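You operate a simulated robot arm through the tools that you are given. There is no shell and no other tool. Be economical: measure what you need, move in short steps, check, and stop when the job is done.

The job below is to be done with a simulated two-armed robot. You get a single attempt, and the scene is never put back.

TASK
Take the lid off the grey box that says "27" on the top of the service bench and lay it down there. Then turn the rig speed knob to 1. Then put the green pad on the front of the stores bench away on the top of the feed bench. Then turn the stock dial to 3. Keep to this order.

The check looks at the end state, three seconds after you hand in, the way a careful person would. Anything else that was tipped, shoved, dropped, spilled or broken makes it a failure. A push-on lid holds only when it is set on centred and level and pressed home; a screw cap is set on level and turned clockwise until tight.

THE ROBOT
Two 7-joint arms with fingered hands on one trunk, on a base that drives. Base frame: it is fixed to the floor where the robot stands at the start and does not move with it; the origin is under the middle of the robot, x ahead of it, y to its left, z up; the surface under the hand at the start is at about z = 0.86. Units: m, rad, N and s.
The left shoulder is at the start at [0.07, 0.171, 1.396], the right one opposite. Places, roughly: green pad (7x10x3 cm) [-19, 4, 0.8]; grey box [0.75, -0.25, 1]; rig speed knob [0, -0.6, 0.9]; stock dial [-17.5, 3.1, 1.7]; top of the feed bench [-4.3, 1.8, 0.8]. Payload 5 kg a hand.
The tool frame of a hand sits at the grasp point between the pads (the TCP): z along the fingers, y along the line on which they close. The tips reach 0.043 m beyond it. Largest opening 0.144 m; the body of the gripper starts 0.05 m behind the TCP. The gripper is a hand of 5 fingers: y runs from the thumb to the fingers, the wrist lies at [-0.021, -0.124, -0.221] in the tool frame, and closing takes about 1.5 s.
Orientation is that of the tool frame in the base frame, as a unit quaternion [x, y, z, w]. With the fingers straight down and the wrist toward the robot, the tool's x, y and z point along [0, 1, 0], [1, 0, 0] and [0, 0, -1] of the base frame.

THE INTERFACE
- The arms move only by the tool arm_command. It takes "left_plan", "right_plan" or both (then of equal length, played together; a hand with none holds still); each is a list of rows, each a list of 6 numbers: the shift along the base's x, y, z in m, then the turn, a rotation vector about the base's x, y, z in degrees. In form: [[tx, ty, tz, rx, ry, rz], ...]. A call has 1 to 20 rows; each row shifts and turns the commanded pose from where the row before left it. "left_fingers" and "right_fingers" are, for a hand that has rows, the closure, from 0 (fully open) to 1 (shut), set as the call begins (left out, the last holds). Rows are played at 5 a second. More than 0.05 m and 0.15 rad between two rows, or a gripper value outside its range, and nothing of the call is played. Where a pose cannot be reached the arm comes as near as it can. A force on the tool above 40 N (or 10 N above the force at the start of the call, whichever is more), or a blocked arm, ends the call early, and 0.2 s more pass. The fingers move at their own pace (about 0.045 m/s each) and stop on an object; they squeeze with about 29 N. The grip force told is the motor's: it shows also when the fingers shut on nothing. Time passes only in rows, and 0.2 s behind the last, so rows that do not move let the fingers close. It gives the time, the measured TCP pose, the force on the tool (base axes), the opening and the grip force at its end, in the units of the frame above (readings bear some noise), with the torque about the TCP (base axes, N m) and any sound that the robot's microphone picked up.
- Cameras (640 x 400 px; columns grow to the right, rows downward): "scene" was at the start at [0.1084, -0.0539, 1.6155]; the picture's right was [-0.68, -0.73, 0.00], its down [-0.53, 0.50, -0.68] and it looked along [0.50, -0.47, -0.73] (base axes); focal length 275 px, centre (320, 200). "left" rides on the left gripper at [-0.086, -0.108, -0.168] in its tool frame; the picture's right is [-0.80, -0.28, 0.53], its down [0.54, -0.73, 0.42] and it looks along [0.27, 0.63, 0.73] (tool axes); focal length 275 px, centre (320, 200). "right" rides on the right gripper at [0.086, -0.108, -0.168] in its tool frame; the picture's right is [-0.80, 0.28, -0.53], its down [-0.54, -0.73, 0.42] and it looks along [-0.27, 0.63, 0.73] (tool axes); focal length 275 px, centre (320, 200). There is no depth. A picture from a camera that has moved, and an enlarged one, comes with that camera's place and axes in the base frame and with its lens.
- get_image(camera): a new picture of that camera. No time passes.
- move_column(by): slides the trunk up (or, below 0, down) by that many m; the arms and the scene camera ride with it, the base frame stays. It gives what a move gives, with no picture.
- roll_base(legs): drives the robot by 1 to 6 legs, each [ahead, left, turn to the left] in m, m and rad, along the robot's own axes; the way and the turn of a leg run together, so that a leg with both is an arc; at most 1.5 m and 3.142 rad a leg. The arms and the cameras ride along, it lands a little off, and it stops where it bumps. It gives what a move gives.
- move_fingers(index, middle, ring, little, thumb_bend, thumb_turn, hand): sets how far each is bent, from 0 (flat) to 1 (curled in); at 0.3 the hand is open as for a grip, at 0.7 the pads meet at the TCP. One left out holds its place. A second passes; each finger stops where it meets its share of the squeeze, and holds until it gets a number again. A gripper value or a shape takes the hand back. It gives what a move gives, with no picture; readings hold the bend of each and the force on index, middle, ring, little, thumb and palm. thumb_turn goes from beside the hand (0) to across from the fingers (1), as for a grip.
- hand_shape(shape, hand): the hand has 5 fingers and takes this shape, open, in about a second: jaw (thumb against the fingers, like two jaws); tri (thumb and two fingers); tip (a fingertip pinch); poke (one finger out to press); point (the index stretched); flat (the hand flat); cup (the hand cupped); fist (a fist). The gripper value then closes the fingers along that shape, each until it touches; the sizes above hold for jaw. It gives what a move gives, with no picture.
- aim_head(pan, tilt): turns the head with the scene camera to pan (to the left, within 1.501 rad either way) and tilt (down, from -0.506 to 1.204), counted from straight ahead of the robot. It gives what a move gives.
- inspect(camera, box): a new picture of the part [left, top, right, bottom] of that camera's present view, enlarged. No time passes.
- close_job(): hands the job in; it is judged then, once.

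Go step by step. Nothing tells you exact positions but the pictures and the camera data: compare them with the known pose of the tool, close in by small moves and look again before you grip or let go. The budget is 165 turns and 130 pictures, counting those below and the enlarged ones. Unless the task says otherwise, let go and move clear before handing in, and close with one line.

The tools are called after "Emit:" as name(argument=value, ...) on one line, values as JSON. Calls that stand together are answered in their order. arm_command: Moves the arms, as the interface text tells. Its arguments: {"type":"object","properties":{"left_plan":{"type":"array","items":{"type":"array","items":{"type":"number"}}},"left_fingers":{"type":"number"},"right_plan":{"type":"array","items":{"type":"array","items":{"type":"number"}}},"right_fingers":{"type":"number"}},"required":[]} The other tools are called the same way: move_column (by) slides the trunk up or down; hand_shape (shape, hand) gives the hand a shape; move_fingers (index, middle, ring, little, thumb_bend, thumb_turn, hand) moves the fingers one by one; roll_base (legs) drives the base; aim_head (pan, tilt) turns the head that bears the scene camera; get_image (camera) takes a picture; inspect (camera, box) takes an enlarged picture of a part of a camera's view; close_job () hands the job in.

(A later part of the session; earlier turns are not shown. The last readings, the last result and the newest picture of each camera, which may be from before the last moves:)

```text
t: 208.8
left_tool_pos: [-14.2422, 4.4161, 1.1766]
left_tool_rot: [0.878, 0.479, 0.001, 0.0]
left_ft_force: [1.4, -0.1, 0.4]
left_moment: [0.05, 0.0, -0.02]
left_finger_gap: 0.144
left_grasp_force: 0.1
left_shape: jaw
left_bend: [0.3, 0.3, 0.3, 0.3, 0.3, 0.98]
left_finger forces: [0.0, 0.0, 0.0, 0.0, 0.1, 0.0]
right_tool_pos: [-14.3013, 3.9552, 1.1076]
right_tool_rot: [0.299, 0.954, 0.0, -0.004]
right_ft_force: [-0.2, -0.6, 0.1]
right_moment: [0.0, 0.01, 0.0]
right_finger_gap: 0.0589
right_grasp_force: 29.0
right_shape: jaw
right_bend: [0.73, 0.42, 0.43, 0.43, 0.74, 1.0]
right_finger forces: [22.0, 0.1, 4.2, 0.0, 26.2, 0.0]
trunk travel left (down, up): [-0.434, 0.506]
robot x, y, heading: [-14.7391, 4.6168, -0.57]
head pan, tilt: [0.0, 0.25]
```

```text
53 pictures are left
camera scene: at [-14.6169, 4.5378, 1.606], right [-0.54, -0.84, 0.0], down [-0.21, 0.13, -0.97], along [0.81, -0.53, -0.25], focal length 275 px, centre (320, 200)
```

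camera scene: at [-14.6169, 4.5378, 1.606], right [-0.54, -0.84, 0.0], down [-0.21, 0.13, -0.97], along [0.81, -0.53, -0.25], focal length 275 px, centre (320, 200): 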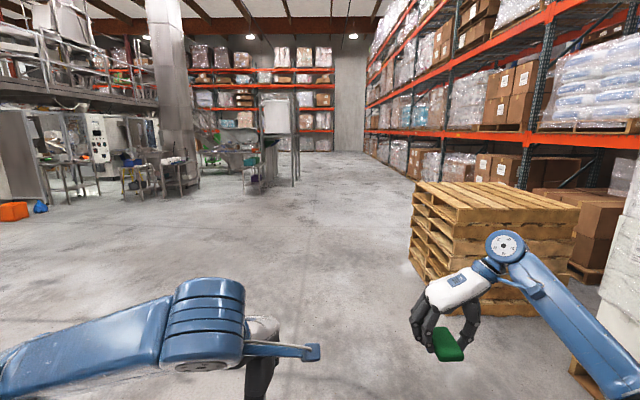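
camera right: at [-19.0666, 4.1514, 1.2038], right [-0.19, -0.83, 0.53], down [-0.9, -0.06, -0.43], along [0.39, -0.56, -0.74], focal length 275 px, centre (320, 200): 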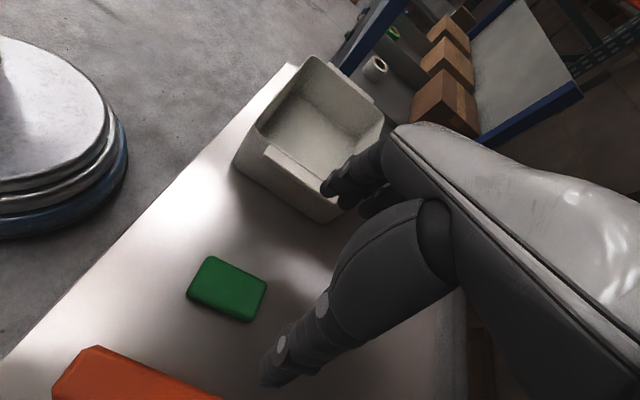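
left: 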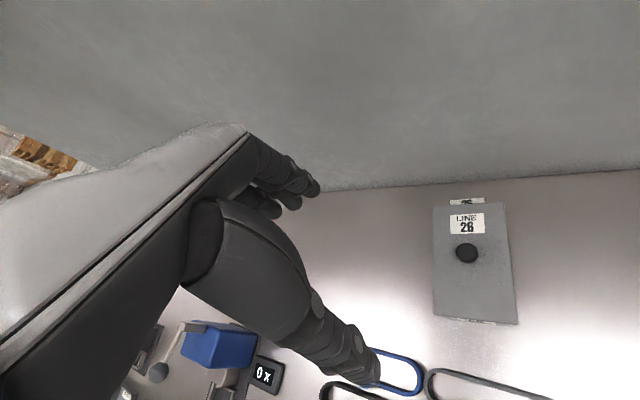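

Pallet stack is well to the right. I drive on ~7 m along the aisle.

Emit:
roll_base(legs=[[1.4, 0.3, 0], [1.5, 0, 0], [1.5, 0, 0], [1.5, 0, 0], [1.0, 0, 0]])

Emit:
get_image(camera="scene")

```text
t: 241.7
left_tool_pos: [-8.4002, 0.8117, 1.1768]
left_tool_rot: [0.896, 0.444, 0.0, -0.001]
left_ft_force: [0.1, -0.3, -0.3]
left_moment: [0.0, 0.01, -0.03]
left_finger_gap: 0.1442
left_grasp_force: 0.0
left_shape: jaw
left_bend: [0.3, 0.3, 0.3, 0.3, 0.3, 0.98]
left_finger forces: [0.0, 0.0, 0.0, 0.0, 0.1, 0.0]
right_tool_pos: [-8.4961, 0.3583, 1.1072]
right_tool_rot: [0.337, 0.941, 0.0, -0.006]
right_ft_force: [-1.0, -0.1, -0.6]
right_moment: [-0.02, 0.0, -0.05]
right_finger_gap: 0.0588
right_grasp_force: 29.1
right_shape: jaw
right_bend: [0.73, 0.42, 0.43, 0.43, 0.74, 1.0]
right_finger forces: [22.0, 0.0, 4.2, 0.1, 26.1, 0.1]
trunk travel left (down, up): [-0.434, 0.506]
robot x, y, heading: [-8.8798, 1.0494, -0.653]
head pan, tilt: [0.0, 0.25]
```

```text
52 pictures are left
camera scene: at [-8.7644, 0.9629, 1.6061], right [-0.61, -0.79, 0.0], down [-0.2, 0.15, -0.97], along [0.77, -0.59, -0.25], focal length 275 px, centre (320, 200)
```

scene: 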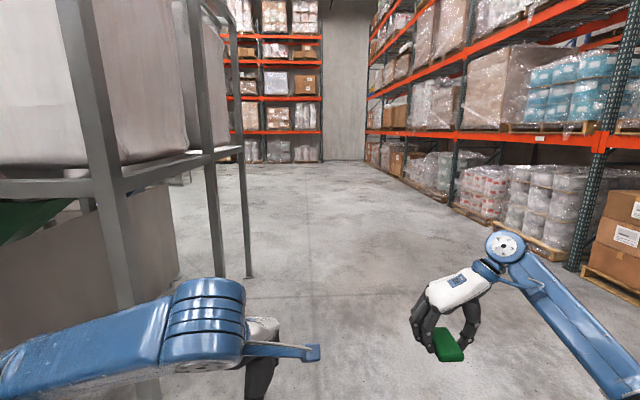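

The IBC stand is ~1 m to the left; I pass it keeping a little right, then look left toward the feed bench.

Emit:
roll_base(legs=[[1.4, -0.35, 0.05], [1.5, 0, 0], [1.4, 0, 0], [0, 0, 1.2]])

Emit:
get_image(camera="scene")

```text
t: 265.7
left_tool_pos: [-5.1538, -1.3847, 1.1767]
left_tool_rot: [0.469, 0.883, 0.0, 0.0]
left_ft_force: [0.2, 1.0, 0.2]
left_moment: [-0.01, 0.03, -0.01]
left_finger_gap: 0.1438
left_grasp_force: 0.0
left_shape: jaw
left_bend: [0.3, 0.3, 0.3, 0.3, 0.3, 0.98]
left_finger forces: [0.1, 0.0, 0.0, 0.1, 0.1, 0.0]
right_tool_pos: [-4.7548, -1.62, 1.1073]
right_tool_rot: [-0.276, 0.961, -0.003, -0.005]
right_ft_force: [-0.4, -0.4, -0.5]
right_moment: [0.05, -0.03, -0.01]
right_finger_gap: 0.0586
right_grasp_force: 28.7
right_shape: jaw
right_bend: [0.73, 0.42, 0.43, 0.43, 0.74, 1.0]
right_finger forces: [21.8, 0.0, 4.0, 0.0, 25.9, 0.0]
trunk travel left (down, up): [-0.434, 0.506]
robot x, y, heading: [-5.5301, -1.7622, 0.595]
head pan, tilt: [0.0, 0.25]
```

```text
51 pictures are left
camera scene: at [-5.4124, -1.6811, 1.606], right [0.56, -0.83, 0.0], down [-0.2, -0.14, -0.97], along [0.8, 0.54, -0.25], focal length 275 px, centre (320, 200)
```

scene: 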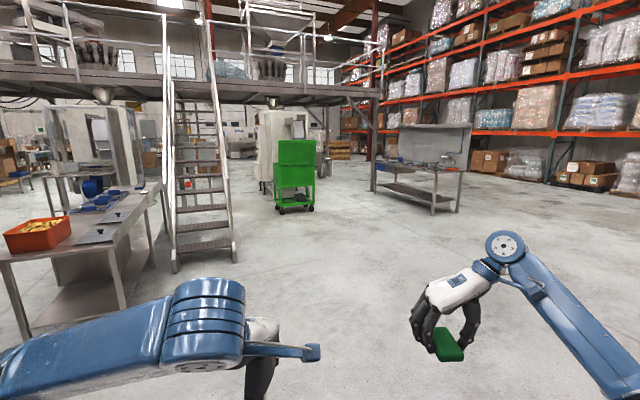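

The feed bench (orange bin on its near end) is ahead-left, stairs beside it. I zoom in to find a free spot on its top.

Emit:
inspect(camera="scene", box=[0, 160, 240, 340])

```text
2.22 times, centred on (120, 250) of scene
camera zoom: at [-5.4124, -1.6811, 1.606], right [0.56, -0.83, 0.0], down [-0.2, -0.14, -0.97], along [0.8, 0.54, -0.25], focal length 611 px, centre (764, 89)
```

zoom: 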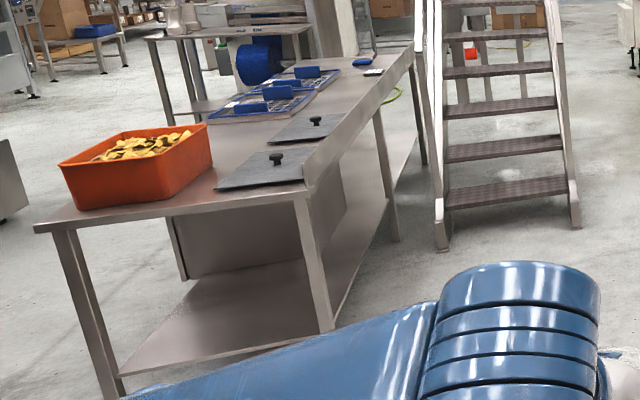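

I drive toward the bench's near-right corner and look down at its top.

Emit:
roll_base(legs=[[0, 0, 0.6], [1.3, -0.05, 0]])

Emit:
aim_head(pan=0.1, tilt=0.5)

Emit:
get_image(camera="scene")

```text
t: 274.0
left_tool_pos: [-4.9312, -0.0114, 1.1774]
left_tool_rot: [0.173, 0.985, -0.001, 0.0]
left_ft_force: [1.0, 0.3, -0.3]
left_moment: [0.03, -0.04, -0.02]
left_finger_gap: 0.1443
left_grasp_force: 0.1
left_shape: jaw
left_bend: [0.3, 0.3, 0.3, 0.3, 0.3, 0.98]
left_finger forces: [0.0, 0.1, 0.0, 0.1, 0.0, 0.0]
right_tool_pos: [-4.4692, 0.0334, 1.1067]
right_tool_rot: [-0.559, 0.829, -0.005, -0.003]
right_ft_force: [0.5, 0.6, 0.0]
right_moment: [0.03, 0.01, -0.01]
right_finger_gap: 0.0586
right_grasp_force: 28.9
right_shape: jaw
right_bend: [0.73, 0.42, 0.43, 0.43, 0.74, 1.0]
right_finger forces: [21.9, 0.0, 3.9, 0.0, 25.8, 0.0]
trunk travel left (down, up): [-0.434, 0.506]
robot x, y, heading: [-5.0144, -0.5388, 1.225]
head pan, tilt: [0.0, 0.25]
```

```text
t: 274.8
left_tool_pos: [-4.9303, -0.0105, 1.1762]
left_tool_rot: [0.172, 0.985, 0.0, 0.0]
left_ft_force: [0.3, 0.0, 0.0]
left_moment: [-0.03, 0.02, 0.02]
left_finger_gap: 0.1438
left_grasp_force: 0.0
left_shape: jaw
left_bend: [0.3, 0.3, 0.3, 0.3, 0.3, 0.98]
left_finger forces: [0.0, 0.0, 0.0, 0.0, 0.0, 0.0]
right_tool_pos: [-4.4679, 0.0342, 1.107]
right_tool_rot: [-0.559, 0.829, -0.005, -0.003]
right_ft_force: [-0.6, 0.9, -0.1]
right_moment: [0.0, 0.02, 0.01]
right_finger_gap: 0.0586
right_grasp_force: 29.0
right_shape: jaw
right_bend: [0.73, 0.42, 0.43, 0.43, 0.74, 1.0]
right_finger forces: [21.9, 0.1, 4.0, 0.1, 25.9, 0.1]
trunk travel left (down, up): [-0.434, 0.506]
robot x, y, heading: [-5.0149, -0.5383, 1.226]
head pan, tilt: [0.099, 0.499]
```

```text
49 pictures are left
camera scene: at [-4.9745, -0.4011, 1.5829], right [0.97, -0.25, 0.0], down [-0.12, -0.46, -0.88], along [0.22, 0.85, -0.48], focal length 275 px, centre (320, 200)
```

scene: 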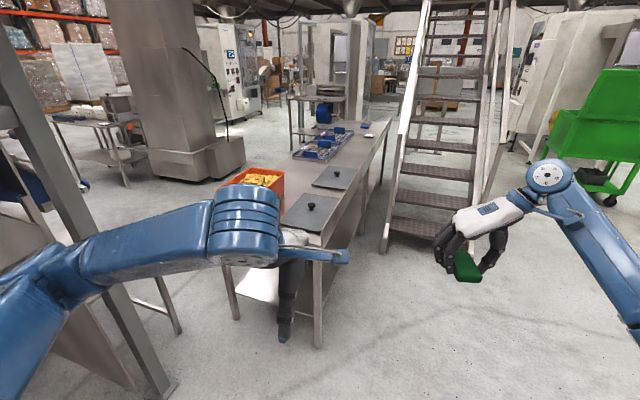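

Emit:
inspect(camera="scene", box=[220, 100, 420, 270])

```text
2.35 times, centred on (320, 185) of scene
camera zoom: at [-4.9745, -0.4011, 1.5829], right [0.97, -0.25, 0.0], down [-0.12, -0.46, -0.88], along [0.22, 0.85, -0.48], focal length 647 px, centre (320, 235)
```

zoom: 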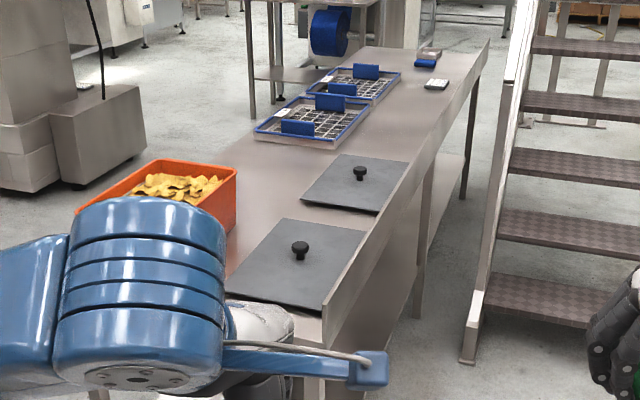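

The free spot on the feed bench top is beyond the bin, left half (~[-4.70, 1.42]), reachable only from the bench's far (left) side. I go back around the IBC stand to that side.

Emit:
roll_base(legs=[[-0.9, 0, 0], [0, 0, 1.335], [1.2, 0.45, 0], [1.5, 0, 0], [1.5, 0, 0], [0, 0, -1.6]])

Emit:
aim_head(pan=-0.3, tilt=0.3)

Emit:
get_image(camera="scene")

```text
t: 306.5
left_tool_pos: [-8.6338, 1.1664, 1.1762]
left_tool_rot: [0.348, 0.938, 0.0, 0.0]
left_ft_force: [-0.7, -0.7, 0.1]
left_moment: [-0.01, -0.02, 0.02]
left_finger_gap: 0.144
left_grasp_force: 0.0
left_shape: jaw
left_bend: [0.3, 0.3, 0.3, 0.3, 0.3, 0.98]
left_finger forces: [0.0, 0.0, 0.1, 0.1, 0.0, 0.1]
right_tool_pos: [-8.1858, 1.0449, 1.1069]
right_tool_rot: [-0.401, 0.916, -0.004, -0.003]
right_ft_force: [-0.6, 0.4, -1.2]
right_moment: [0.06, -0.02, -0.03]
right_finger_gap: 0.0587
right_grasp_force: 28.7
right_shape: jaw
right_bend: [0.73, 0.42, 0.43, 0.43, 0.74, 1.0]
right_finger forces: [21.7, 0.0, 3.9, 0.1, 25.4, 0.0]
trunk travel left (down, up): [-0.434, 0.506]
robot x, y, heading: [-8.8984, 0.7019, 0.868]
head pan, tilt: [0.099, 0.499]
```

```text
t: 307.4
left_tool_pos: [-8.6344, 1.1668, 1.177]
left_tool_rot: [0.346, 0.938, 0.0, 0.0]
left_ft_force: [-0.1, -0.4, -0.4]
left_moment: [0.0, 0.0, 0.01]
left_finger_gap: 0.1438
left_grasp_force: 0.2
left_shape: jaw
left_bend: [0.3, 0.3, 0.3, 0.3, 0.3, 0.98]
left_finger forces: [0.0, 0.1, 0.1, 0.0, 0.0, 0.0]
right_tool_pos: [-8.1863, 1.0465, 1.1084]
right_tool_rot: [-0.401, 0.916, -0.004, -0.004]
right_ft_force: [0.2, -0.1, -1.3]
right_moment: [-0.05, -0.01, 0.0]
right_finger_gap: 0.0585
right_grasp_force: 28.7
right_shape: jaw
right_bend: [0.73, 0.42, 0.43, 0.43, 0.74, 1.0]
right_finger forces: [21.7, 0.0, 3.9, 0.0, 25.4, 0.1]
trunk travel left (down, up): [-0.434, 0.506]
robot x, y, heading: [-8.8993, 0.7041, 0.857]
head pan, tilt: [-0.3, 0.3]
```

```text
47 pictures are left
camera scene: at [-8.7872, 0.7922, 1.6013], right [0.53, -0.85, 0.0], down [-0.25, -0.16, -0.95], along [0.81, 0.51, -0.3], focal length 275 px, centre (320, 200)
```

scene: 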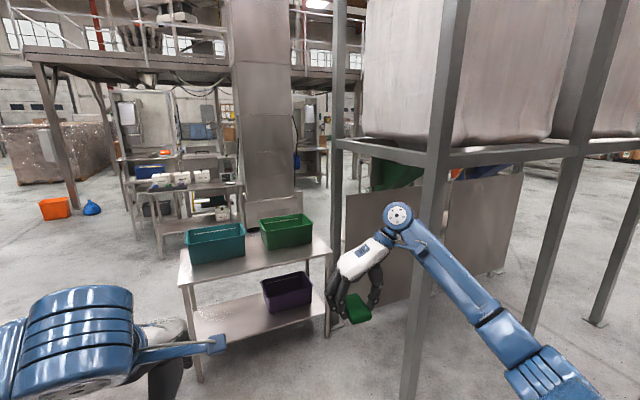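

I see a table with green bins beside the IBC stand; the lane behind it leads to the feed bench's left side. I go around it.

Emit:
roll_base(legs=[[0, 0, 0.12], [0, 1.1, 0], [1.45, 0, 0], [1.45, 0, 0], [0, 0, -1.57]])

Emit:
aim_head(pan=-0.05, tilt=0.35)

Emit:
get_image(camera="scene")

```text
t: 331.0
left_tool_pos: [-7.6608, 3.5106, 1.1761]
left_tool_rot: [0.878, 0.478, 0.0, 0.0]
left_ft_force: [0.4, 0.4, -0.4]
left_moment: [-0.05, 0.02, 0.01]
left_finger_gap: 0.144
left_grasp_force: 0.0
left_shape: jaw
left_bend: [0.3, 0.3, 0.3, 0.3, 0.3, 0.98]
left_finger forces: [0.0, 0.0, 0.1, 0.0, 0.0, 0.0]
right_tool_pos: [-7.7202, 3.0501, 1.107]
right_tool_rot: [0.302, 0.953, 0.0, -0.006]
right_ft_force: [0.1, -0.3, -0.8]
right_moment: [0.04, 0.03, 0.0]
right_finger_gap: 0.0582
right_grasp_force: 29.2
right_shape: jaw
right_bend: [0.73, 0.42, 0.43, 0.43, 0.74, 1.0]
right_finger forces: [21.6, 0.0, 3.9, 0.0, 25.3, 0.0]
trunk travel left (down, up): [-0.434, 0.506]
robot x, y, heading: [-8.1552, 3.7079, -0.576]
head pan, tilt: [-0.3, 0.3]
```

```text
t: 331.8
left_tool_pos: [-7.6585, 3.5094, 1.176]
left_tool_rot: [0.878, 0.479, 0.001, 0.0]
left_ft_force: [0.5, -0.3, 1.2]
left_moment: [-0.01, -0.02, 0.0]
left_finger_gap: 0.1435
left_grasp_force: 0.0
left_shape: jaw
left_bend: [0.3, 0.3, 0.3, 0.3, 0.3, 0.98]
left_finger forces: [0.0, 0.1, 0.0, 0.1, 0.1, 0.0]
right_tool_pos: [-7.7216, 3.0482, 1.1077]
right_tool_rot: [0.302, 0.953, 0.0, -0.005]
right_ft_force: [-0.2, 0.1, 0.6]
right_moment: [0.0, 0.06, 0.02]
right_finger_gap: 0.0581
right_grasp_force: 28.9
right_shape: jaw
right_bend: [0.73, 0.42, 0.43, 0.43, 0.74, 1.0]
right_finger forces: [21.6, 0.0, 3.8, 0.0, 25.3, 0.0]
trunk travel left (down, up): [-0.434, 0.506]
robot x, y, heading: [-8.1546, 3.7066, -0.574]
head pan, tilt: [-0.051, 0.351]
```

```text
46 pictures are left
camera scene: at [-8.037, 3.6283, 1.5966], right [-0.59, -0.81, 0.0], down [-0.28, 0.2, -0.94], along [0.76, -0.55, -0.34], focal length 275 px, centre (320, 200)
```

scene: 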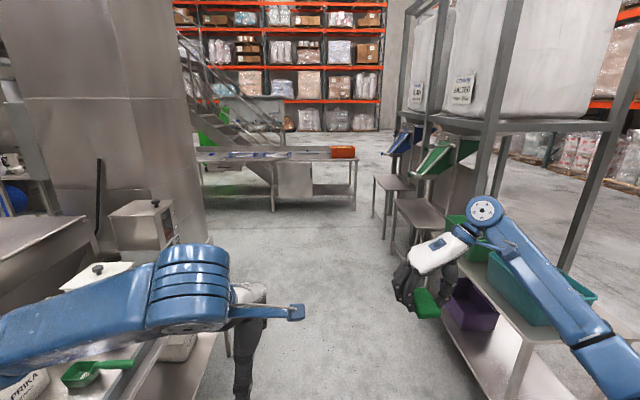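

The lane leads straight to the feed bench's left side. I drive along it, keeping centred, stopping a bit short.

Emit:
roll_base(legs=[[1.3, -0.1, -0.018], [1.2, 0, 0], [0.6, 0.2, 0]])

Emit:
aim_head(pan=-0.15, tilt=0.65)

Emit:
get_image(camera="scene")

```text
t: 346.9
left_tool_pos: [-5.1252, 1.8073, 1.1767]
left_tool_rot: [0.892, 0.453, 0.0, -0.001]
left_ft_force: [1.3, 0.1, -0.2]
left_moment: [0.04, -0.03, -0.01]
left_finger_gap: 0.1438
left_grasp_force: 0.0
left_shape: jaw
left_bend: [0.3, 0.3, 0.3, 0.3, 0.3, 0.98]
left_finger forces: [0.0, 0.0, 0.0, 0.1, 0.1, 0.1]
right_tool_pos: [-5.2126, 1.3502, 1.108]
right_tool_rot: [0.328, 0.945, -0.001, -0.006]
right_ft_force: [-0.3, -0.7, -1.1]
right_moment: [-0.01, -0.01, -0.02]
right_finger_gap: 0.0583
right_grasp_force: 29.1
right_shape: jaw
right_bend: [0.73, 0.42, 0.43, 0.43, 0.74, 1.0]
right_finger forces: [21.6, 0.0, 3.9, 0.0, 25.4, 0.0]
trunk travel left (down, up): [-0.434, 0.506]
robot x, y, heading: [-5.6085, 2.0332, -0.631]
head pan, tilt: [-0.051, 0.351]
```

```text
t: 347.7
left_tool_pos: [-5.1269, 1.8065, 1.1777]
left_tool_rot: [0.892, 0.452, 0.0, -0.001]
left_ft_force: [0.8, -0.4, 0.4]
left_moment: [0.0, 0.07, 0.01]
left_finger_gap: 0.144
left_grasp_force: 0.0
left_shape: jaw
left_bend: [0.3, 0.3, 0.3, 0.3, 0.3, 0.98]
left_finger forces: [0.0, 0.0, 0.0, 0.1, 0.0, 0.0]
right_tool_pos: [-5.2127, 1.3498, 1.1085]
right_tool_rot: [0.328, 0.945, 0.001, -0.005]
right_ft_force: [0.1, 0.3, -0.7]
right_moment: [0.01, 0.01, 0.02]
right_finger_gap: 0.0582
right_grasp_force: 28.9
right_shape: jaw
right_bend: [0.73, 0.42, 0.43, 0.43, 0.74, 1.0]
right_finger forces: [21.6, 0.1, 3.8, 0.1, 25.3, 0.0]
trunk travel left (down, up): [-0.434, 0.506]
robot x, y, heading: [-5.6077, 2.0328, -0.63]
head pan, tilt: [-0.15, 0.649]
```

```text
45 pictures are left
camera scene: at [-5.5065, 1.9443, 1.5696], right [-0.7, -0.71, 0.0], down [-0.43, 0.43, -0.8], along [0.57, -0.56, -0.6], focal length 275 px, centre (320, 200)
```

scene: 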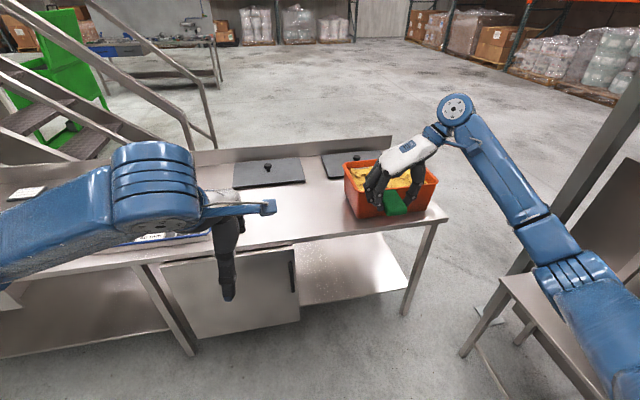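

The free area is around [-4.73, 1.41], in front of the second hatch lid. I move 0.35 m closer and bring the pad above it.

Emit:
roll_base(legs=[[0.35, 0, 0]])

Emit:
arm_command(right_plan=[[0.025, 0.033, 0, 0, 0, 0], [0.025, 0.033, 0, 0, 0, 0], [0.025, 0.033, 0, 0, 0, 0], [0.025, 0.033, 0, 0, 0, 0], [0.025, 0.033, 0, 0, 0, 0], [0.025, 0.033, 0, 0, 0, 0], [0.025, 0.033, 0, 0, 0, 0], [0.025, 0.033, 0, 0, 0, 0], [0, 0, 0, 0, 0, 0]])

Emit:
get_image(camera="scene")

Emit:
get_image(camera="right")

```text
t: 349.9
left_tool_pos: [-4.8525, 1.6082, 1.1764]
left_tool_rot: [0.891, 0.453, 0.0, 0.001]
left_ft_force: [-0.6, 0.3, -0.4]
left_moment: [0.01, -0.04, 0.02]
left_finger_gap: 0.144
left_grasp_force: 0.1
left_shape: jaw
left_bend: [0.3, 0.3, 0.3, 0.3, 0.3, 0.98]
left_finger forces: [0.0, 0.0, 0.1, 0.1, 0.0, 0.0]
right_tool_pos: [-4.9366, 1.1512, 1.1083]
right_tool_rot: [0.328, 0.945, 0.0, -0.005]
right_ft_force: [0.5, 0.4, -2.1]
right_moment: [0.0, 0.03, 0.0]
right_finger_gap: 0.0584
right_grasp_force: 28.4
right_shape: jaw
right_bend: [0.73, 0.42, 0.43, 0.43, 0.74, 1.0]
right_finger forces: [21.6, 0.0, 3.8, 0.0, 25.4, 0.1]
trunk travel left (down, up): [-0.434, 0.506]
robot x, y, heading: [-5.3408, 1.8367, -0.635]
head pan, tilt: [-0.15, 0.649]
```

```text
t: 351.9
left_tool_pos: [-4.8525, 1.607, 1.1766]
left_tool_rot: [0.891, 0.454, 0.001, -0.001]
left_ft_force: [0.2, -0.2, 0.4]
left_moment: [0.01, 0.02, 0.02]
left_finger_gap: 0.144
left_grasp_force: 0.1
left_shape: jaw
left_bend: [0.3, 0.3, 0.3, 0.3, 0.3, 0.98]
left_finger forces: [0.0, 0.1, 0.0, 0.0, 0.0, 0.1]
right_tool_pos: [-4.7374, 1.4144, 1.1072]
right_tool_rot: [0.327, 0.945, 0.0, -0.005]
right_ft_force: [-0.2, 0.2, 0.2]
right_moment: [0.01, 0.01, -0.03]
right_finger_gap: 0.0584
right_grasp_force: 29.4
right_shape: jaw
right_bend: [0.73, 0.42, 0.43, 0.43, 0.74, 1.0]
right_finger forces: [21.6, 0.0, 3.9, 0.0, 25.7, 0.0]
trunk travel left (down, up): [-0.434, 0.506]
robot x, y, heading: [-5.3375, 1.8365, -0.629]
head pan, tilt: [-0.15, 0.649]
```

```text
44 pictures are left
camera scene: at [-5.2334, 1.7432, 1.5696], right [-0.7, -0.71, 0.0], down [-0.43, 0.43, -0.8], along [0.57, -0.56, -0.6], focal length 275 px, centre (320, 200)
```

scene: 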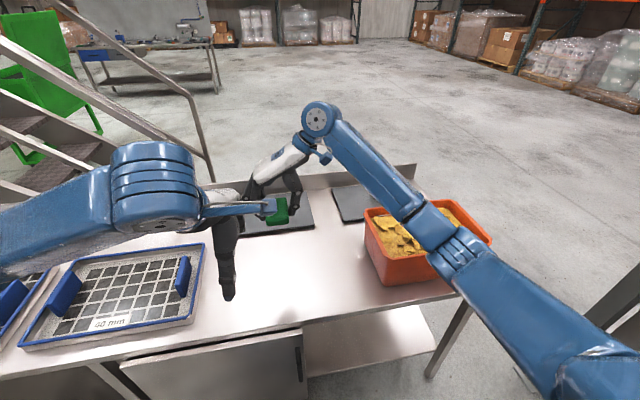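

```text
43 pictures are left
camera right: at [-4.8707, 1.3799, 1.2752], right [0.81, -0.27, 0.53], down [-0.03, -0.9, -0.43], along [0.59, 0.33, -0.74], focal length 275 px, centre (320, 200)
```

right: 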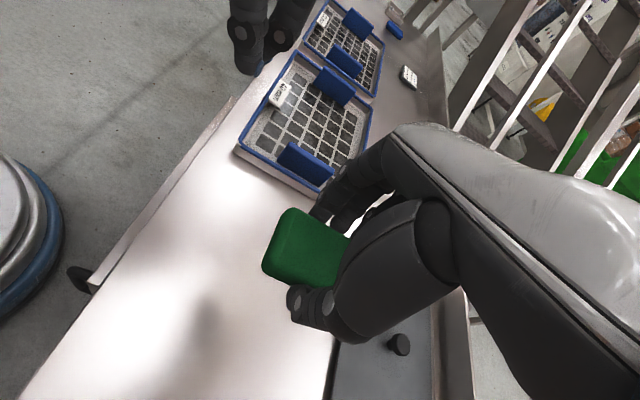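

Clear on all sides. I lower the trunk 0.1 m and then the hand gently until contact.

Emit:
move_column(by=-0.1)

Emit:
arm_command(right_plan=[[0, 0, -0.045, 0, 0, 0], [0, 0, -0.04, 0, 0, 0], [0, 0, -0.03, 0, 0, 0], [0, 0, -0.015, 0, 0, 0], [0, 0, -0.008, 0, 0, 0], [0, 0, 0, 0, 0, 0]])

Emit:
inspect(camera="scene", box=[190, 170, 390, 320])

```text
t: 353.2
left_tool_pos: [-4.8517, 1.6076, 1.078]
left_tool_rot: [0.892, 0.453, 0.0, 0.0]
left_ft_force: [-0.1, 0.0, -0.4]
left_moment: [0.0, -0.03, 0.0]
left_finger_gap: 0.144
left_grasp_force: 0.0
left_shape: jaw
left_bend: [0.3, 0.3, 0.3, 0.3, 0.3, 0.98]
left_finger forces: [0.1, 0.0, 0.0, 0.0, 0.0, 0.1]
right_tool_pos: [-4.737, 1.4137, 1.0073]
right_tool_rot: [0.327, 0.945, -0.001, -0.005]
right_ft_force: [-0.2, -0.2, -0.5]
right_moment: [-0.03, 0.01, 0.01]
right_finger_gap: 0.0582
right_grasp_force: 29.2
right_shape: jaw
right_bend: [0.73, 0.42, 0.43, 0.43, 0.74, 1.0]
right_finger forces: [21.6, 0.0, 4.0, 0.0, 25.6, 0.1]
trunk travel left (down, up): [-0.334, 0.606]
robot x, y, heading: [-5.3332, 1.8352, -0.636]
head pan, tilt: [-0.15, 0.649]
```

```text
t: 354.6
left_tool_pos: [-4.8521, 1.6073, 1.076]
left_tool_rot: [0.892, 0.453, -0.001, 0.0]
left_ft_force: [-1.1, -0.1, 0.6]
left_moment: [-0.02, -0.02, 0.0]
left_finger_gap: 0.1439
left_grasp_force: 0.1
left_shape: jaw
left_bend: [0.3, 0.3, 0.3, 0.3, 0.3, 0.98]
left_finger forces: [0.0, 0.0, 0.0, 0.0, 0.0, 0.0]
right_tool_pos: [-4.7376, 1.4158, 0.8678]
right_tool_rot: [0.328, 0.945, 0.0, -0.006]
right_ft_force: [0.5, -0.2, -1.0]
right_moment: [0.0, 0.05, 0.01]
right_finger_gap: 0.0583
right_grasp_force: 29.3
right_shape: jaw
right_bend: [0.73, 0.42, 0.43, 0.43, 0.74, 1.0]
right_finger forces: [21.7, 0.0, 3.9, 0.0, 25.6, 0.0]
trunk travel left (down, up): [-0.334, 0.606]
robot x, y, heading: [-5.3363, 1.833, -0.63]
head pan, tilt: [-0.15, 0.649]
```

```text
2.67 times, centred on (290, 245) of scene
camera zoom: at [-5.2324, 1.7442, 1.4695], right [-0.7, -0.71, 0.0], down [-0.43, 0.43, -0.8], along [0.57, -0.56, -0.6], focal length 733 px, centre (400, 80)
```

zoom: 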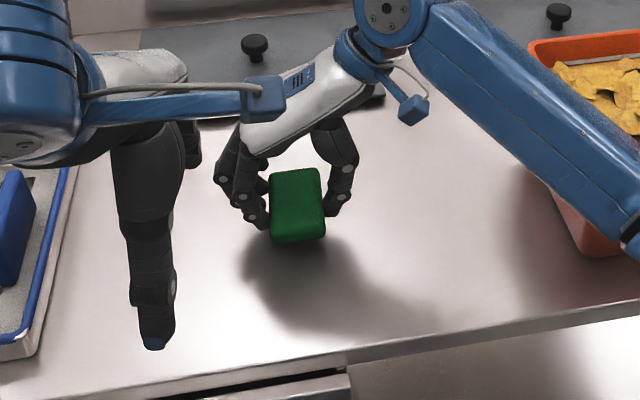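

The pad is just above the bench. Last few centimetres gently.

Emit:
arm_command(right_plan=[[0, 0, -0.007, 0, 0, 0], [0, 0, -0.005, 0, 0, 0], [0, 0, -0.004, 0, 0, 0], [0, 0, -0.003, 0, 0, 0], [0, 0, -0.003, 0, 0, 0], [0, 0, 0, 0, 0, 0]])

Emit:
inspect(camera="scene", box=[190, 150, 470, 330])

```text
t: 356.0
left_tool_pos: [-4.8512, 1.6079, 1.077]
left_tool_rot: [0.891, 0.453, 0.0, -0.001]
left_ft_force: [-0.6, 0.5, 0.1]
left_moment: [-0.02, 0.02, -0.03]
left_finger_gap: 0.1436
left_grasp_force: 0.1
left_shape: jaw
left_bend: [0.3, 0.3, 0.3, 0.3, 0.3, 0.98]
left_finger forces: [0.0, 0.0, 0.0, 0.1, 0.0, 0.1]
right_tool_pos: [-4.7362, 1.4151, 0.8486]
right_tool_rot: [0.326, 0.945, 0.0, -0.006]
right_ft_force: [0.7, -0.3, -0.3]
right_moment: [0.04, 0.04, 0.03]
right_finger_gap: 0.0583
right_grasp_force: 29.2
right_shape: jaw
right_bend: [0.73, 0.42, 0.43, 0.43, 0.74, 1.0]
right_finger forces: [21.6, 0.0, 3.9, 0.0, 25.5, 0.0]
trunk travel left (down, up): [-0.334, 0.606]
robot x, y, heading: [-5.3324, 1.8329, -0.629]
head pan, tilt: [-0.15, 0.649]
```

```text
2.22 times, centred on (330, 240) of scene
camera zoom: at [-5.2324, 1.7443, 1.4695], right [-0.7, -0.71, 0.0], down [-0.43, 0.43, -0.8], along [0.57, -0.56, -0.6], focal length 611 px, centre (298, 111)
```

zoom: 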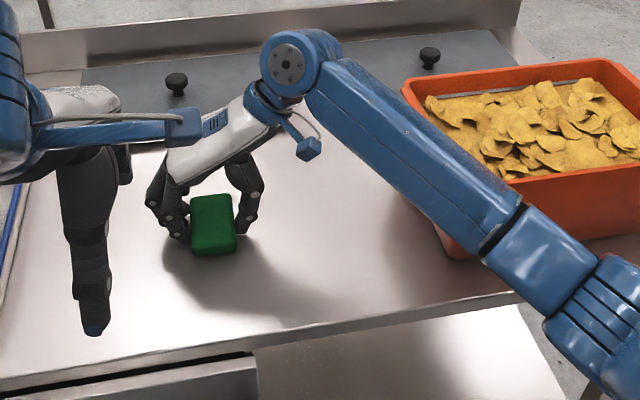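

Emit:
arm_command(right_plan=[[0, 0, -0.004, 0, 0, 0], [0, 0, -0.003, 0, 0, 0], [0, 0, -0.003, 0, 0, 0], [0, 0, 0, 0, 0, 0]])

```text
t: 357.1
left_tool_pos: [-4.8523, 1.6064, 1.0756]
left_tool_rot: [0.891, 0.454, 0.001, -0.001]
left_ft_force: [0.6, -0.3, 0.5]
left_moment: [0.02, 0.02, -0.02]
left_finger_gap: 0.1439
left_grasp_force: 0.1
left_shape: jaw
left_bend: [0.3, 0.3, 0.3, 0.3, 0.3, 0.98]
left_finger forces: [0.1, 0.0, 0.1, 0.0, 0.0, 0.0]
right_tool_pos: [-4.7356, 1.4144, 0.8435]
right_tool_rot: [0.327, 0.945, 0.004, 0.0]
right_ft_force: [-5.0, 1.0, 18.1]
right_moment: [0.59, 0.21, 0.11]
right_finger_gap: 0.058
right_grasp_force: 29.9
right_shape: jaw
right_bend: [0.74, 0.42, 0.43, 0.43, 0.74, 1.0]
right_finger forces: [35.8, 0.0, 3.6, 0.0, 32.0, 0.0]
trunk travel left (down, up): [-0.334, 0.606]
robot x, y, heading: [-5.3342, 1.8344, -0.63]
head pan, tilt: [-0.15, 0.649]
stopped in row 4 (right hand): the force on the tool passed its limit at 42 N (the readings are from after the stop); the commanded pose is now the measured one
```

Contact. I release the pad and rise.

Emit:
arm_command(right_plan=[[0, 0, 0.002, 0, 0, 0], [0, 0, 0, 0, 0, 0], [0, 0, 0, 0, 0, 0], [0, 0, 0, 0, 0, 0], [0, 0, 0, 0, 0, 0], [0, 0, 0, 0, 0, 0], [0, 0, 0.01, 0, 0, 0], [0, 0, 0.03, 0, 0, 0], [0, 0, 0.04, 0, 0, 0], [0, 0, 0.04, 0, 0, 0], [0, 0, 0.04, 0, 0, 0], [0, 0, 0, 0, 0, 0]], right_fingers=0.1)

Emit:
inspect(camera="scene", box=[190, 150, 470, 330])

```text
t: 359.6
left_tool_pos: [-4.8516, 1.6064, 1.0762]
left_tool_rot: [0.892, 0.453, 0.001, 0.0]
left_ft_force: [0.5, -0.4, -0.2]
left_moment: [0.03, 0.01, -0.01]
left_finger_gap: 0.144
left_grasp_force: 0.0
left_shape: jaw
left_bend: [0.3, 0.3, 0.3, 0.3, 0.3, 0.98]
left_finger forces: [0.0, 0.1, 0.0, 0.0, 0.0, 0.0]
right_tool_pos: [-4.7365, 1.4149, 1.0035]
right_tool_rot: [0.328, 0.945, 0.002, -0.002]
right_ft_force: [-0.1, -0.7, -0.9]
right_moment: [0.02, 0.01, 0.04]
right_finger_gap: 0.1297
right_grasp_force: 0.0
right_shape: jaw
right_bend: [0.27, 0.32, 0.31, 0.31, 0.39, 0.98]
right_finger forces: [0.0, 0.0, 0.0, 0.0, 0.0, 0.0]
trunk travel left (down, up): [-0.334, 0.606]
robot x, y, heading: [-5.3341, 1.8343, -0.631]
head pan, tilt: [-0.15, 0.649]
```

```text
2.22 times, centred on (330, 240) of scene
camera zoom: at [-5.2322, 1.7437, 1.4695], right [-0.7, -0.71, 0.0], down [-0.43, 0.43, -0.8], along [0.57, -0.56, -0.61], focal length 611 px, centre (298, 111)
```

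zoom: 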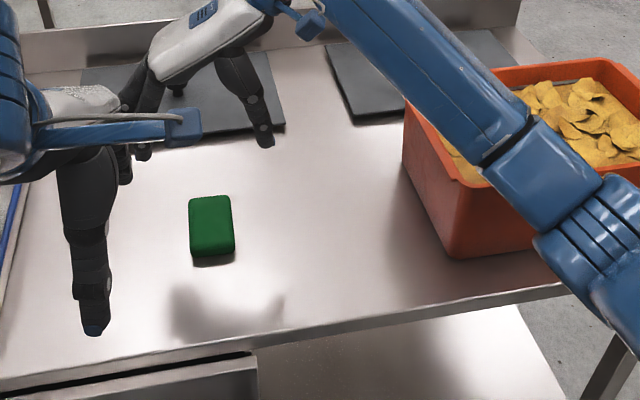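

The pad lies flat on the feed bench. I tuck the right arm, raise the trunk and back out of the lane, then turn toward the dial.

Emit:
move_column(by=0.16)

Emit:
arm_command(right_plan=[[-0.025, -0.033, 0, 0, 0, 0], [-0.025, -0.033, 0, 0, 0, 0], [-0.025, -0.033, 0, 0, 0, 0], [-0.025, -0.033, 0, 0, 0, 0], [-0.025, -0.033, 0, 0, 0, 0], [-0.025, -0.033, 0, 0, 0, 0], [-0.025, -0.033, 0, 0, 0, 0], [-0.025, -0.033, 0, 0, 0, 0]])

Emit:
roll_base(legs=[[-0.6, -0.15, 0], [-1.4, -0.06, 0], [-1.4, -0.05, 0], [-0.9, 0, 0], [0, 0, -2.62]])

Emit:
aim_head(pan=0, tilt=0.25)

Emit:
get_image(camera="scene")

```text
t: 361.5
left_tool_pos: [-4.8512, 1.6078, 1.2366]
left_tool_rot: [0.891, 0.453, -0.001, 0.0]
left_ft_force: [0.7, -0.6, -0.8]
left_moment: [0.01, -0.01, 0.0]
left_finger_gap: 0.144
left_grasp_force: 0.1
left_shape: jaw
left_bend: [0.3, 0.3, 0.3, 0.3, 0.3, 0.98]
left_finger forces: [0.1, 0.1, 0.1, 0.0, 0.1, 0.0]
right_tool_pos: [-4.7354, 1.415, 1.1625]
right_tool_rot: [0.327, 0.945, 0.0, -0.002]
right_ft_force: [-0.3, -0.1, 0.1]
right_moment: [-0.02, -0.02, 0.03]
right_finger_gap: 0.1296
right_grasp_force: 0.1
right_shape: jaw
right_bend: [0.27, 0.32, 0.31, 0.31, 0.39, 0.98]
right_finger forces: [0.1, 0.0, 0.0, 0.0, 0.0, 0.0]
trunk travel left (down, up): [-0.494, 0.446]
robot x, y, heading: [-5.3318, 1.8345, -0.63]
head pan, tilt: [-0.15, 0.649]
```

```text
t: 363.3
left_tool_pos: [-4.8533, 1.6053, 1.2373]
left_tool_rot: [0.892, 0.453, 0.001, -0.001]
left_ft_force: [-0.6, -0.4, 0.5]
left_moment: [-0.01, -0.05, -0.01]
left_finger_gap: 0.1439
left_grasp_force: 0.1
left_shape: jaw
left_bend: [0.3, 0.3, 0.3, 0.3, 0.3, 0.98]
left_finger forces: [0.1, 0.0, 0.0, 0.0, 0.0, 0.0]
right_tool_pos: [-4.9411, 1.1475, 1.1602]
right_tool_rot: [0.327, 0.945, 0.002, -0.001]
right_ft_force: [-0.4, -0.9, -0.2]
right_moment: [0.03, -0.03, 0.03]
right_finger_gap: 0.1296
right_grasp_force: 0.0
right_shape: jaw
right_bend: [0.27, 0.32, 0.31, 0.31, 0.39, 0.98]
right_finger forces: [0.0, 0.0, 0.0, 0.0, 0.1, 0.0]
trunk travel left (down, up): [-0.494, 0.446]
robot x, y, heading: [-5.3329, 1.8349, -0.637]
head pan, tilt: [-0.15, 0.649]
```

```text
t: 390.4
left_tool_pos: [-9.5381, 3.9963, 1.2386]
left_tool_rot: [-0.685, 0.728, 0.001, 0.0]
left_ft_force: [-0.8, 0.1, -0.3]
left_moment: [0.01, -0.02, -0.01]
left_finger_gap: 0.144
left_grasp_force: 0.1
left_shape: jaw
left_bend: [0.3, 0.3, 0.3, 0.3, 0.3, 0.98]
left_finger forces: [0.0, 0.1, 0.1, 0.0, 0.0, 0.0]
right_tool_pos: [-9.7109, 4.4285, 1.1598]
right_tool_rot: [0.999, -0.049, 0.002, 0.001]
right_ft_force: [0.3, 0.9, -0.1]
right_moment: [0.02, 0.0, 0.01]
right_finger_gap: 0.1294
right_grasp_force: 0.1
right_shape: jaw
right_bend: [0.27, 0.32, 0.31, 0.31, 0.39, 0.98]
right_finger forces: [0.1, 0.0, 0.0, 0.0, 0.0, 0.0]
trunk travel left (down, up): [-0.494, 0.446]
robot x, y, heading: [-9.0109, 4.063, 3.081]
head pan, tilt: [-0.15, 0.649]
```

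```text
t: 391.2
left_tool_pos: [-9.5392, 3.9955, 1.2376]
left_tool_rot: [-0.685, 0.729, 0.0, -0.001]
left_ft_force: [-1.2, 0.6, 0.7]
left_moment: [0.0, -0.02, 0.0]
left_finger_gap: 0.144
left_grasp_force: 0.0
left_shape: jaw
left_bend: [0.3, 0.3, 0.3, 0.3, 0.3, 0.98]
left_finger forces: [0.1, 0.0, 0.0, 0.0, 0.0, 0.1]
right_tool_pos: [-9.7124, 4.4278, 1.1591]
right_tool_rot: [0.999, -0.049, 0.002, 0.001]
right_ft_force: [-0.1, 0.0, -0.1]
right_moment: [0.0, 0.02, -0.01]
right_finger_gap: 0.1295
right_grasp_force: 0.1
right_shape: jaw
right_bend: [0.27, 0.32, 0.31, 0.31, 0.39, 0.98]
right_finger forces: [0.0, 0.1, 0.1, 0.0, 0.0, 0.1]
trunk travel left (down, up): [-0.494, 0.446]
robot x, y, heading: [-9.0086, 4.0624, 3.077]
head pan, tilt: [0.0, 0.25]
```

```text
39 pictures are left
camera scene: at [-9.1536, 4.0743, 1.666], right [0.06, 1.0, 0.0], down [0.25, -0.02, -0.97], along [-0.97, 0.06, -0.25], focal length 275 px, centre (320, 200)
```

scene: 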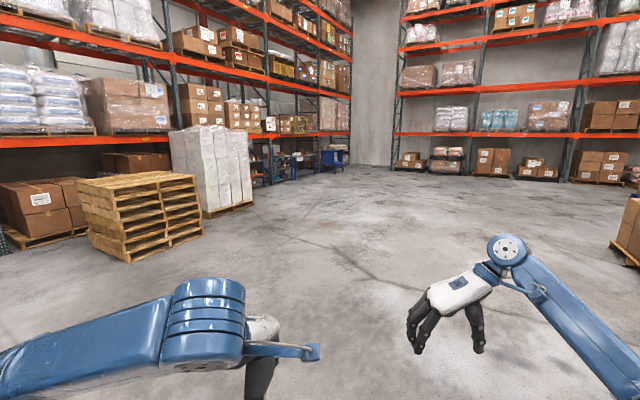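

The way is clear. I drive 7.3 m, turn toward the rack panel, and look at the dial.

Emit:
roll_base(legs=[[1.5, 0, 0], [1.5, 0, 0], [1.5, 0, 0], [1.5, 0, 0], [1.3, 0, 0], [0, 0, 1.0]])

Emit:
aim_head(pan=0, tilt=0.05)

Emit:
get_image(camera="scene")

```text
t: 428.2
left_tool_pos: [-16.4803, 4.5149, 1.2369]
left_tool_rot: [0.932, -0.363, 0.0, 0.0]
left_ft_force: [-0.3, -0.2, -0.4]
left_moment: [-0.04, -0.03, 0.03]
left_finger_gap: 0.144
left_grasp_force: 0.0
left_shape: jaw
left_bend: [0.3, 0.3, 0.3, 0.3, 0.3, 0.98]
left_finger forces: [0.1, 0.0, 0.1, 0.0, 0.0, 0.1]
right_tool_pos: [-16.9251, 4.6539, 1.1599]
right_tool_rot: [0.923, 0.385, 0.002, 0.0]
right_ft_force: [0.3, -0.1, -0.6]
right_moment: [0.02, -0.02, 0.01]
right_finger_gap: 0.1296
right_grasp_force: 0.1
right_shape: jaw
right_bend: [0.27, 0.32, 0.31, 0.31, 0.39, 0.98]
right_finger forces: [0.1, 0.0, 0.1, 0.1, 0.0, 0.0]
trunk travel left (down, up): [-0.494, 0.446]
robot x, y, heading: [-16.1998, 4.9658, -2.314]
head pan, tilt: [0.0, 0.25]
```

```text
t: 428.9
left_tool_pos: [-16.4801, 4.5146, 1.2366]
left_tool_rot: [0.932, -0.363, 0.001, 0.001]
left_ft_force: [-1.4, 0.7, -0.5]
left_moment: [0.0, -0.01, 0.03]
left_finger_gap: 0.1439
left_grasp_force: 0.0
left_shape: jaw
left_bend: [0.3, 0.3, 0.3, 0.3, 0.3, 0.98]
left_finger forces: [0.0, 0.1, 0.1, 0.0, 0.0, 0.2]
right_tool_pos: [-16.9256, 4.6528, 1.1607]
right_tool_rot: [0.923, 0.385, 0.001, 0.0]
right_ft_force: [-0.1, -1.0, 0.1]
right_moment: [0.02, 0.0, 0.02]
right_finger_gap: 0.1296
right_grasp_force: 0.0
right_shape: jaw
right_bend: [0.27, 0.32, 0.31, 0.31, 0.39, 0.98]
right_finger forces: [0.0, 0.0, 0.0, 0.0, 0.0, 0.1]
trunk travel left (down, up): [-0.494, 0.446]
robot x, y, heading: [-16.2021, 4.9679, -2.313]
head pan, tilt: [0.0, 0.051]
```

```text
38 pictures are left
camera scene: at [-16.2959, 4.8644, 1.6844], right [-0.74, 0.68, 0.0], down [0.03, 0.04, -1.0], along [-0.68, -0.74, -0.05], focal length 275 px, centre (320, 200)
```

scene: 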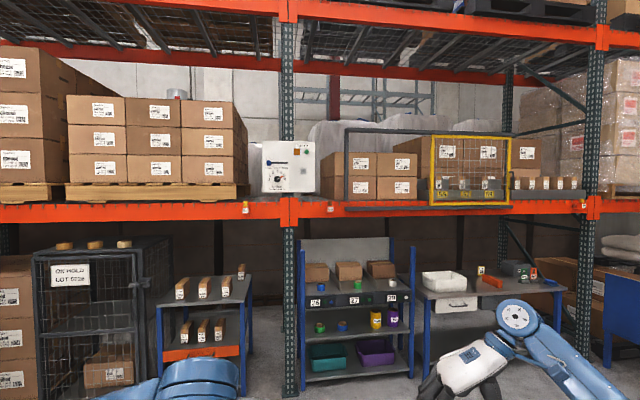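

The dial panel is at ~[-17.47, 3.115, 1.735] on the rack post. I approach to ~1 m and zoom on it.

Emit:
roll_base(legs=[[0, 0, 0.148], [1.2, 0.15, 0]])

Emit:
aim_head(pan=-0.15, tilt=0.0)

Emit:
get_image(camera="scene")

```text
t: 435.7
left_tool_pos: [-16.9499, 3.3896, 1.237]
left_tool_rot: [0.957, -0.289, 0.001, 0.0]
left_ft_force: [0.2, 0.0, 0.8]
left_moment: [-0.01, 0.0, 0.02]
left_finger_gap: 0.1439
left_grasp_force: 0.2
left_shape: jaw
left_bend: [0.3, 0.3, 0.3, 0.3, 0.3, 0.98]
left_finger forces: [0.1, 0.0, 0.0, 0.1, 0.0, 0.0]
right_tool_pos: [-17.4134, 3.4586, 1.161]
right_tool_rot: [0.89, 0.457, 0.002, 0.0]
right_ft_force: [0.9, -0.6, 0.4]
right_moment: [-0.01, 0.0, 0.0]
right_finger_gap: 0.1293
right_grasp_force: 0.0
right_shape: jaw
right_bend: [0.27, 0.32, 0.31, 0.31, 0.39, 0.98]
right_finger forces: [0.0, 0.1, 0.0, 0.1, 0.0, 0.0]
trunk travel left (down, up): [-0.494, 0.446]
robot x, y, heading: [-16.7435, 3.8836, -2.156]
head pan, tilt: [0.0, 0.051]
```

```text
t: 436.4
left_tool_pos: [-16.9507, 3.3899, 1.2358]
left_tool_rot: [0.958, -0.288, 0.002, 0.0]
left_ft_force: [-0.1, 0.3, 0.8]
left_moment: [0.01, -0.03, -0.01]
left_finger_gap: 0.1438
left_grasp_force: 0.1
left_shape: jaw
left_bend: [0.3, 0.3, 0.3, 0.3, 0.3, 0.98]
left_finger forces: [0.0, 0.1, 0.0, 0.1, 0.0, 0.0]
right_tool_pos: [-17.413, 3.4584, 1.1601]
right_tool_rot: [0.89, 0.456, 0.002, 0.0]
right_ft_force: [0.0, 0.2, 0.3]
right_moment: [0.04, 0.03, 0.02]
right_finger_gap: 0.1296
right_grasp_force: 0.1
right_shape: jaw
right_bend: [0.27, 0.32, 0.31, 0.31, 0.39, 0.98]
right_finger forces: [0.0, 0.0, 0.0, 0.0, 0.0, 0.0]
trunk travel left (down, up): [-0.494, 0.446]
robot x, y, heading: [-16.7473, 3.8849, -2.155]
head pan, tilt: [-0.15, 0.0]
```

```text
37 pictures are left
camera scene: at [-16.834, 3.7742, 1.689], right [-0.74, 0.67, 0.0], down [0.0, 0.0, -1.0], along [-0.67, -0.74, 0.0], focal length 275 px, centre (320, 200)
```

scene: 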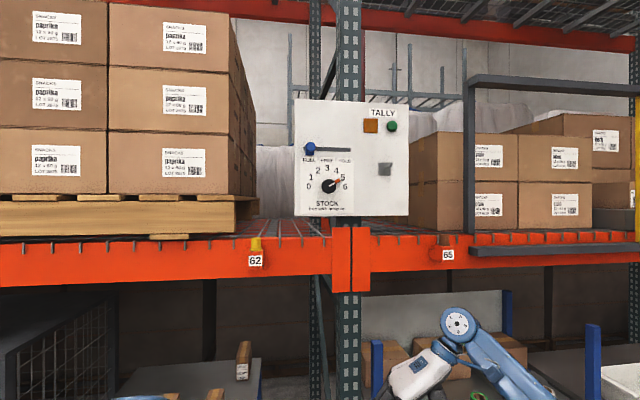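

Emit:
inspect(camera="scene", box=[285, 90, 425, 225])

```text
2.96 times, centred on (355, 158) of scene
camera zoom: at [-16.834, 3.7742, 1.689], right [-0.74, 0.67, 0.0], down [0.0, 0.0, -1.0], along [-0.67, -0.74, 0.0], focal length 815 px, centre (216, 326)
```

zoom: 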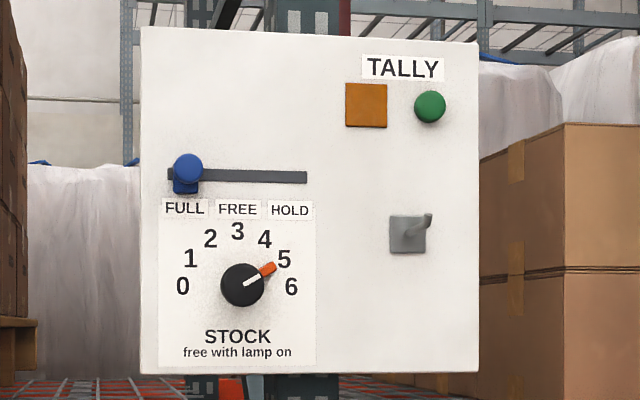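

The dial reads 5 and says "free with lamp on"; a slider (FULL/FREE/HOLD) is on FULL and the lamp looks off. I'll raise the trunk, point the right hand at the panel, and first slide the lever to FREE.

Emit:
move_column(by=0.3)

Emit:
hand_shape(hand="right", shape="tip")

Emit:
arm_command(right_plan=[[0, 0, 0, -6.64, 4.78, 0], [0, 0, 0, -6.64, 4.78, 0], [0, 0, 0, -6.64, 4.78, 0], [0, 0, 0, -6.64, 4.78, 0], [0, 0, 0, -6.64, 4.78, 0], [0, 0, 0, -6.64, 4.78, 0], [0, 0, 0, -6.64, 4.78, 0], [0, 0, 0, -6.64, 4.78, 0], [0, 0, 0, -6.64, 4.78, 0], [0, 0, 0, -6.64, 4.78, 0], [0, 0, 0, -6.64, 4.78, 0], [0, 0, 0, 0, 0, 0]])

Emit:
aim_head(pan=-0.25, tilt=0.3)

Emit:
get_image(camera="scene")

```text
t: 439.4
left_tool_pos: [-16.9497, 3.3898, 1.5385]
left_tool_rot: [0.957, -0.289, 0.001, 0.001]
left_ft_force: [-0.6, 0.2, -0.7]
left_moment: [0.01, 0.03, -0.01]
left_finger_gap: 0.1439
left_grasp_force: 0.0
left_shape: jaw
left_bend: [0.3, 0.3, 0.3, 0.3, 0.3, 0.98]
left_finger forces: [0.0, 0.0, 0.1, 0.0, 0.0, 0.1]
right_tool_pos: [-17.4134, 3.4578, 1.4597]
right_tool_rot: [0.89, 0.456, 0.003, 0.0]
right_ft_force: [-0.6, -0.2, -0.1]
right_moment: [0.0, 0.04, 0.02]
right_finger_gap: 0.1294
right_grasp_force: 0.0
right_shape: jaw
right_bend: [0.27, 0.32, 0.31, 0.31, 0.39, 0.98]
right_finger forces: [0.0, 0.0, 0.1, 0.0, 0.1, 0.0]
trunk travel left (down, up): [-0.794, 0.146]
robot x, y, heading: [-16.7471, 3.8866, -2.154]
head pan, tilt: [-0.15, 0.0]
```

```text
t: 440.3
left_tool_pos: [-16.951, 3.3892, 1.5369]
left_tool_rot: [0.957, -0.289, 0.0, -0.001]
left_ft_force: [0.0, -0.3, -0.6]
left_moment: [0.01, 0.0, 0.01]
left_finger_gap: 0.1439
left_grasp_force: 0.1
left_shape: jaw
left_bend: [0.3, 0.3, 0.3, 0.3, 0.3, 0.98]
left_finger forces: [0.0, 0.0, 0.0, 0.0, 0.0, 0.1]
right_tool_pos: [-17.4126, 3.4578, 1.4597]
right_tool_rot: [0.89, 0.456, 0.003, 0.0]
right_ft_force: [0.3, 0.8, -1.0]
right_moment: [0.0, 0.02, 0.01]
right_finger_gap: 0.1438
right_grasp_force: 0.1
right_shape: tip
right_bend: [0.3, 0.98, 0.99, 0.99, 0.3, 0.98]
right_finger forces: [0.1, 0.1, 0.1, 0.1, 0.0, 0.0]
trunk travel left (down, up): [-0.794, 0.146]
robot x, y, heading: [-16.7452, 3.8803, -2.158]
head pan, tilt: [-0.15, 0.0]
```

```text
t: 442.9
left_tool_pos: [-16.9505, 3.3902, 1.538]
left_tool_rot: [0.957, -0.289, -0.001, 0.0]
left_ft_force: [0.0, 0.2, -0.4]
left_moment: [0.0, 0.01, 0.0]
left_finger_gap: 0.144
left_grasp_force: 0.1
left_shape: jaw
left_bend: [0.3, 0.3, 0.3, 0.3, 0.3, 0.98]
left_finger forces: [0.0, 0.0, 0.0, 0.0, 0.0, 0.0]
right_tool_pos: [-17.4136, 3.4578, 1.4604]
right_tool_rot: [0.629, 0.323, -0.629, 0.323]
right_ft_force: [-0.9, 0.0, 0.8]
right_moment: [-0.01, -0.03, 0.03]
right_finger_gap: 0.1438
right_grasp_force: 0.1
right_shape: tip
right_bend: [0.3, 0.98, 0.99, 0.99, 0.3, 0.98]
right_finger forces: [0.0, 0.1, 0.1, 0.0, 0.0, 0.0]
trunk travel left (down, up): [-0.794, 0.146]
robot x, y, heading: [-16.7458, 3.8801, -2.158]
head pan, tilt: [-0.15, 0.0]
```

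```text
t: 443.7
left_tool_pos: [-16.9506, 3.3898, 1.537]
left_tool_rot: [0.957, -0.289, -0.001, 0.0]
left_ft_force: [-0.4, -0.5, 1.2]
left_moment: [0.01, 0.0, -0.02]
left_finger_gap: 0.1438
left_grasp_force: 0.1
left_shape: jaw
left_bend: [0.3, 0.3, 0.3, 0.3, 0.3, 0.98]
left_finger forces: [0.1, 0.0, 0.0, 0.1, 0.0, 0.0]
right_tool_pos: [-17.4122, 3.4594, 1.4605]
right_tool_rot: [0.63, 0.323, -0.628, 0.323]
right_ft_force: [-0.2, 0.0, 0.8]
right_moment: [-0.01, -0.02, 0.01]
right_finger_gap: 0.1439
right_grasp_force: 0.0
right_shape: tip
right_bend: [0.3, 0.98, 0.99, 0.99, 0.3, 0.98]
right_finger forces: [0.0, 0.0, 0.0, 0.0, 0.1, 0.1]
trunk travel left (down, up): [-0.794, 0.146]
robot x, y, heading: [-16.7476, 3.8824, -2.16]
head pan, tilt: [-0.25, 0.3]
```

```text
35 pictures are left
camera scene: at [-16.8426, 3.7787, 1.9614], right [-0.67, 0.74, 0.0], down [0.22, 0.2, -0.96], along [-0.71, -0.64, -0.3], focal length 275 px, centre (320, 200)
```

scene: 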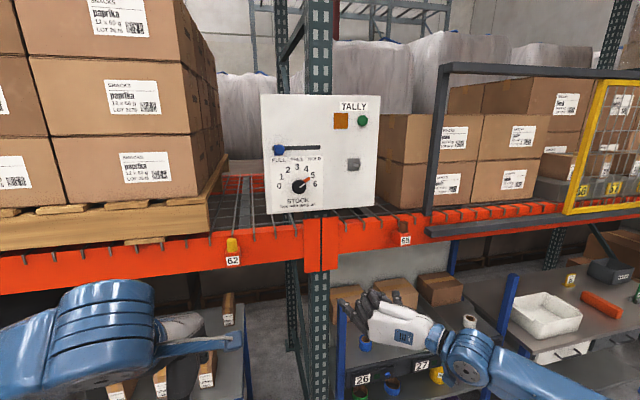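

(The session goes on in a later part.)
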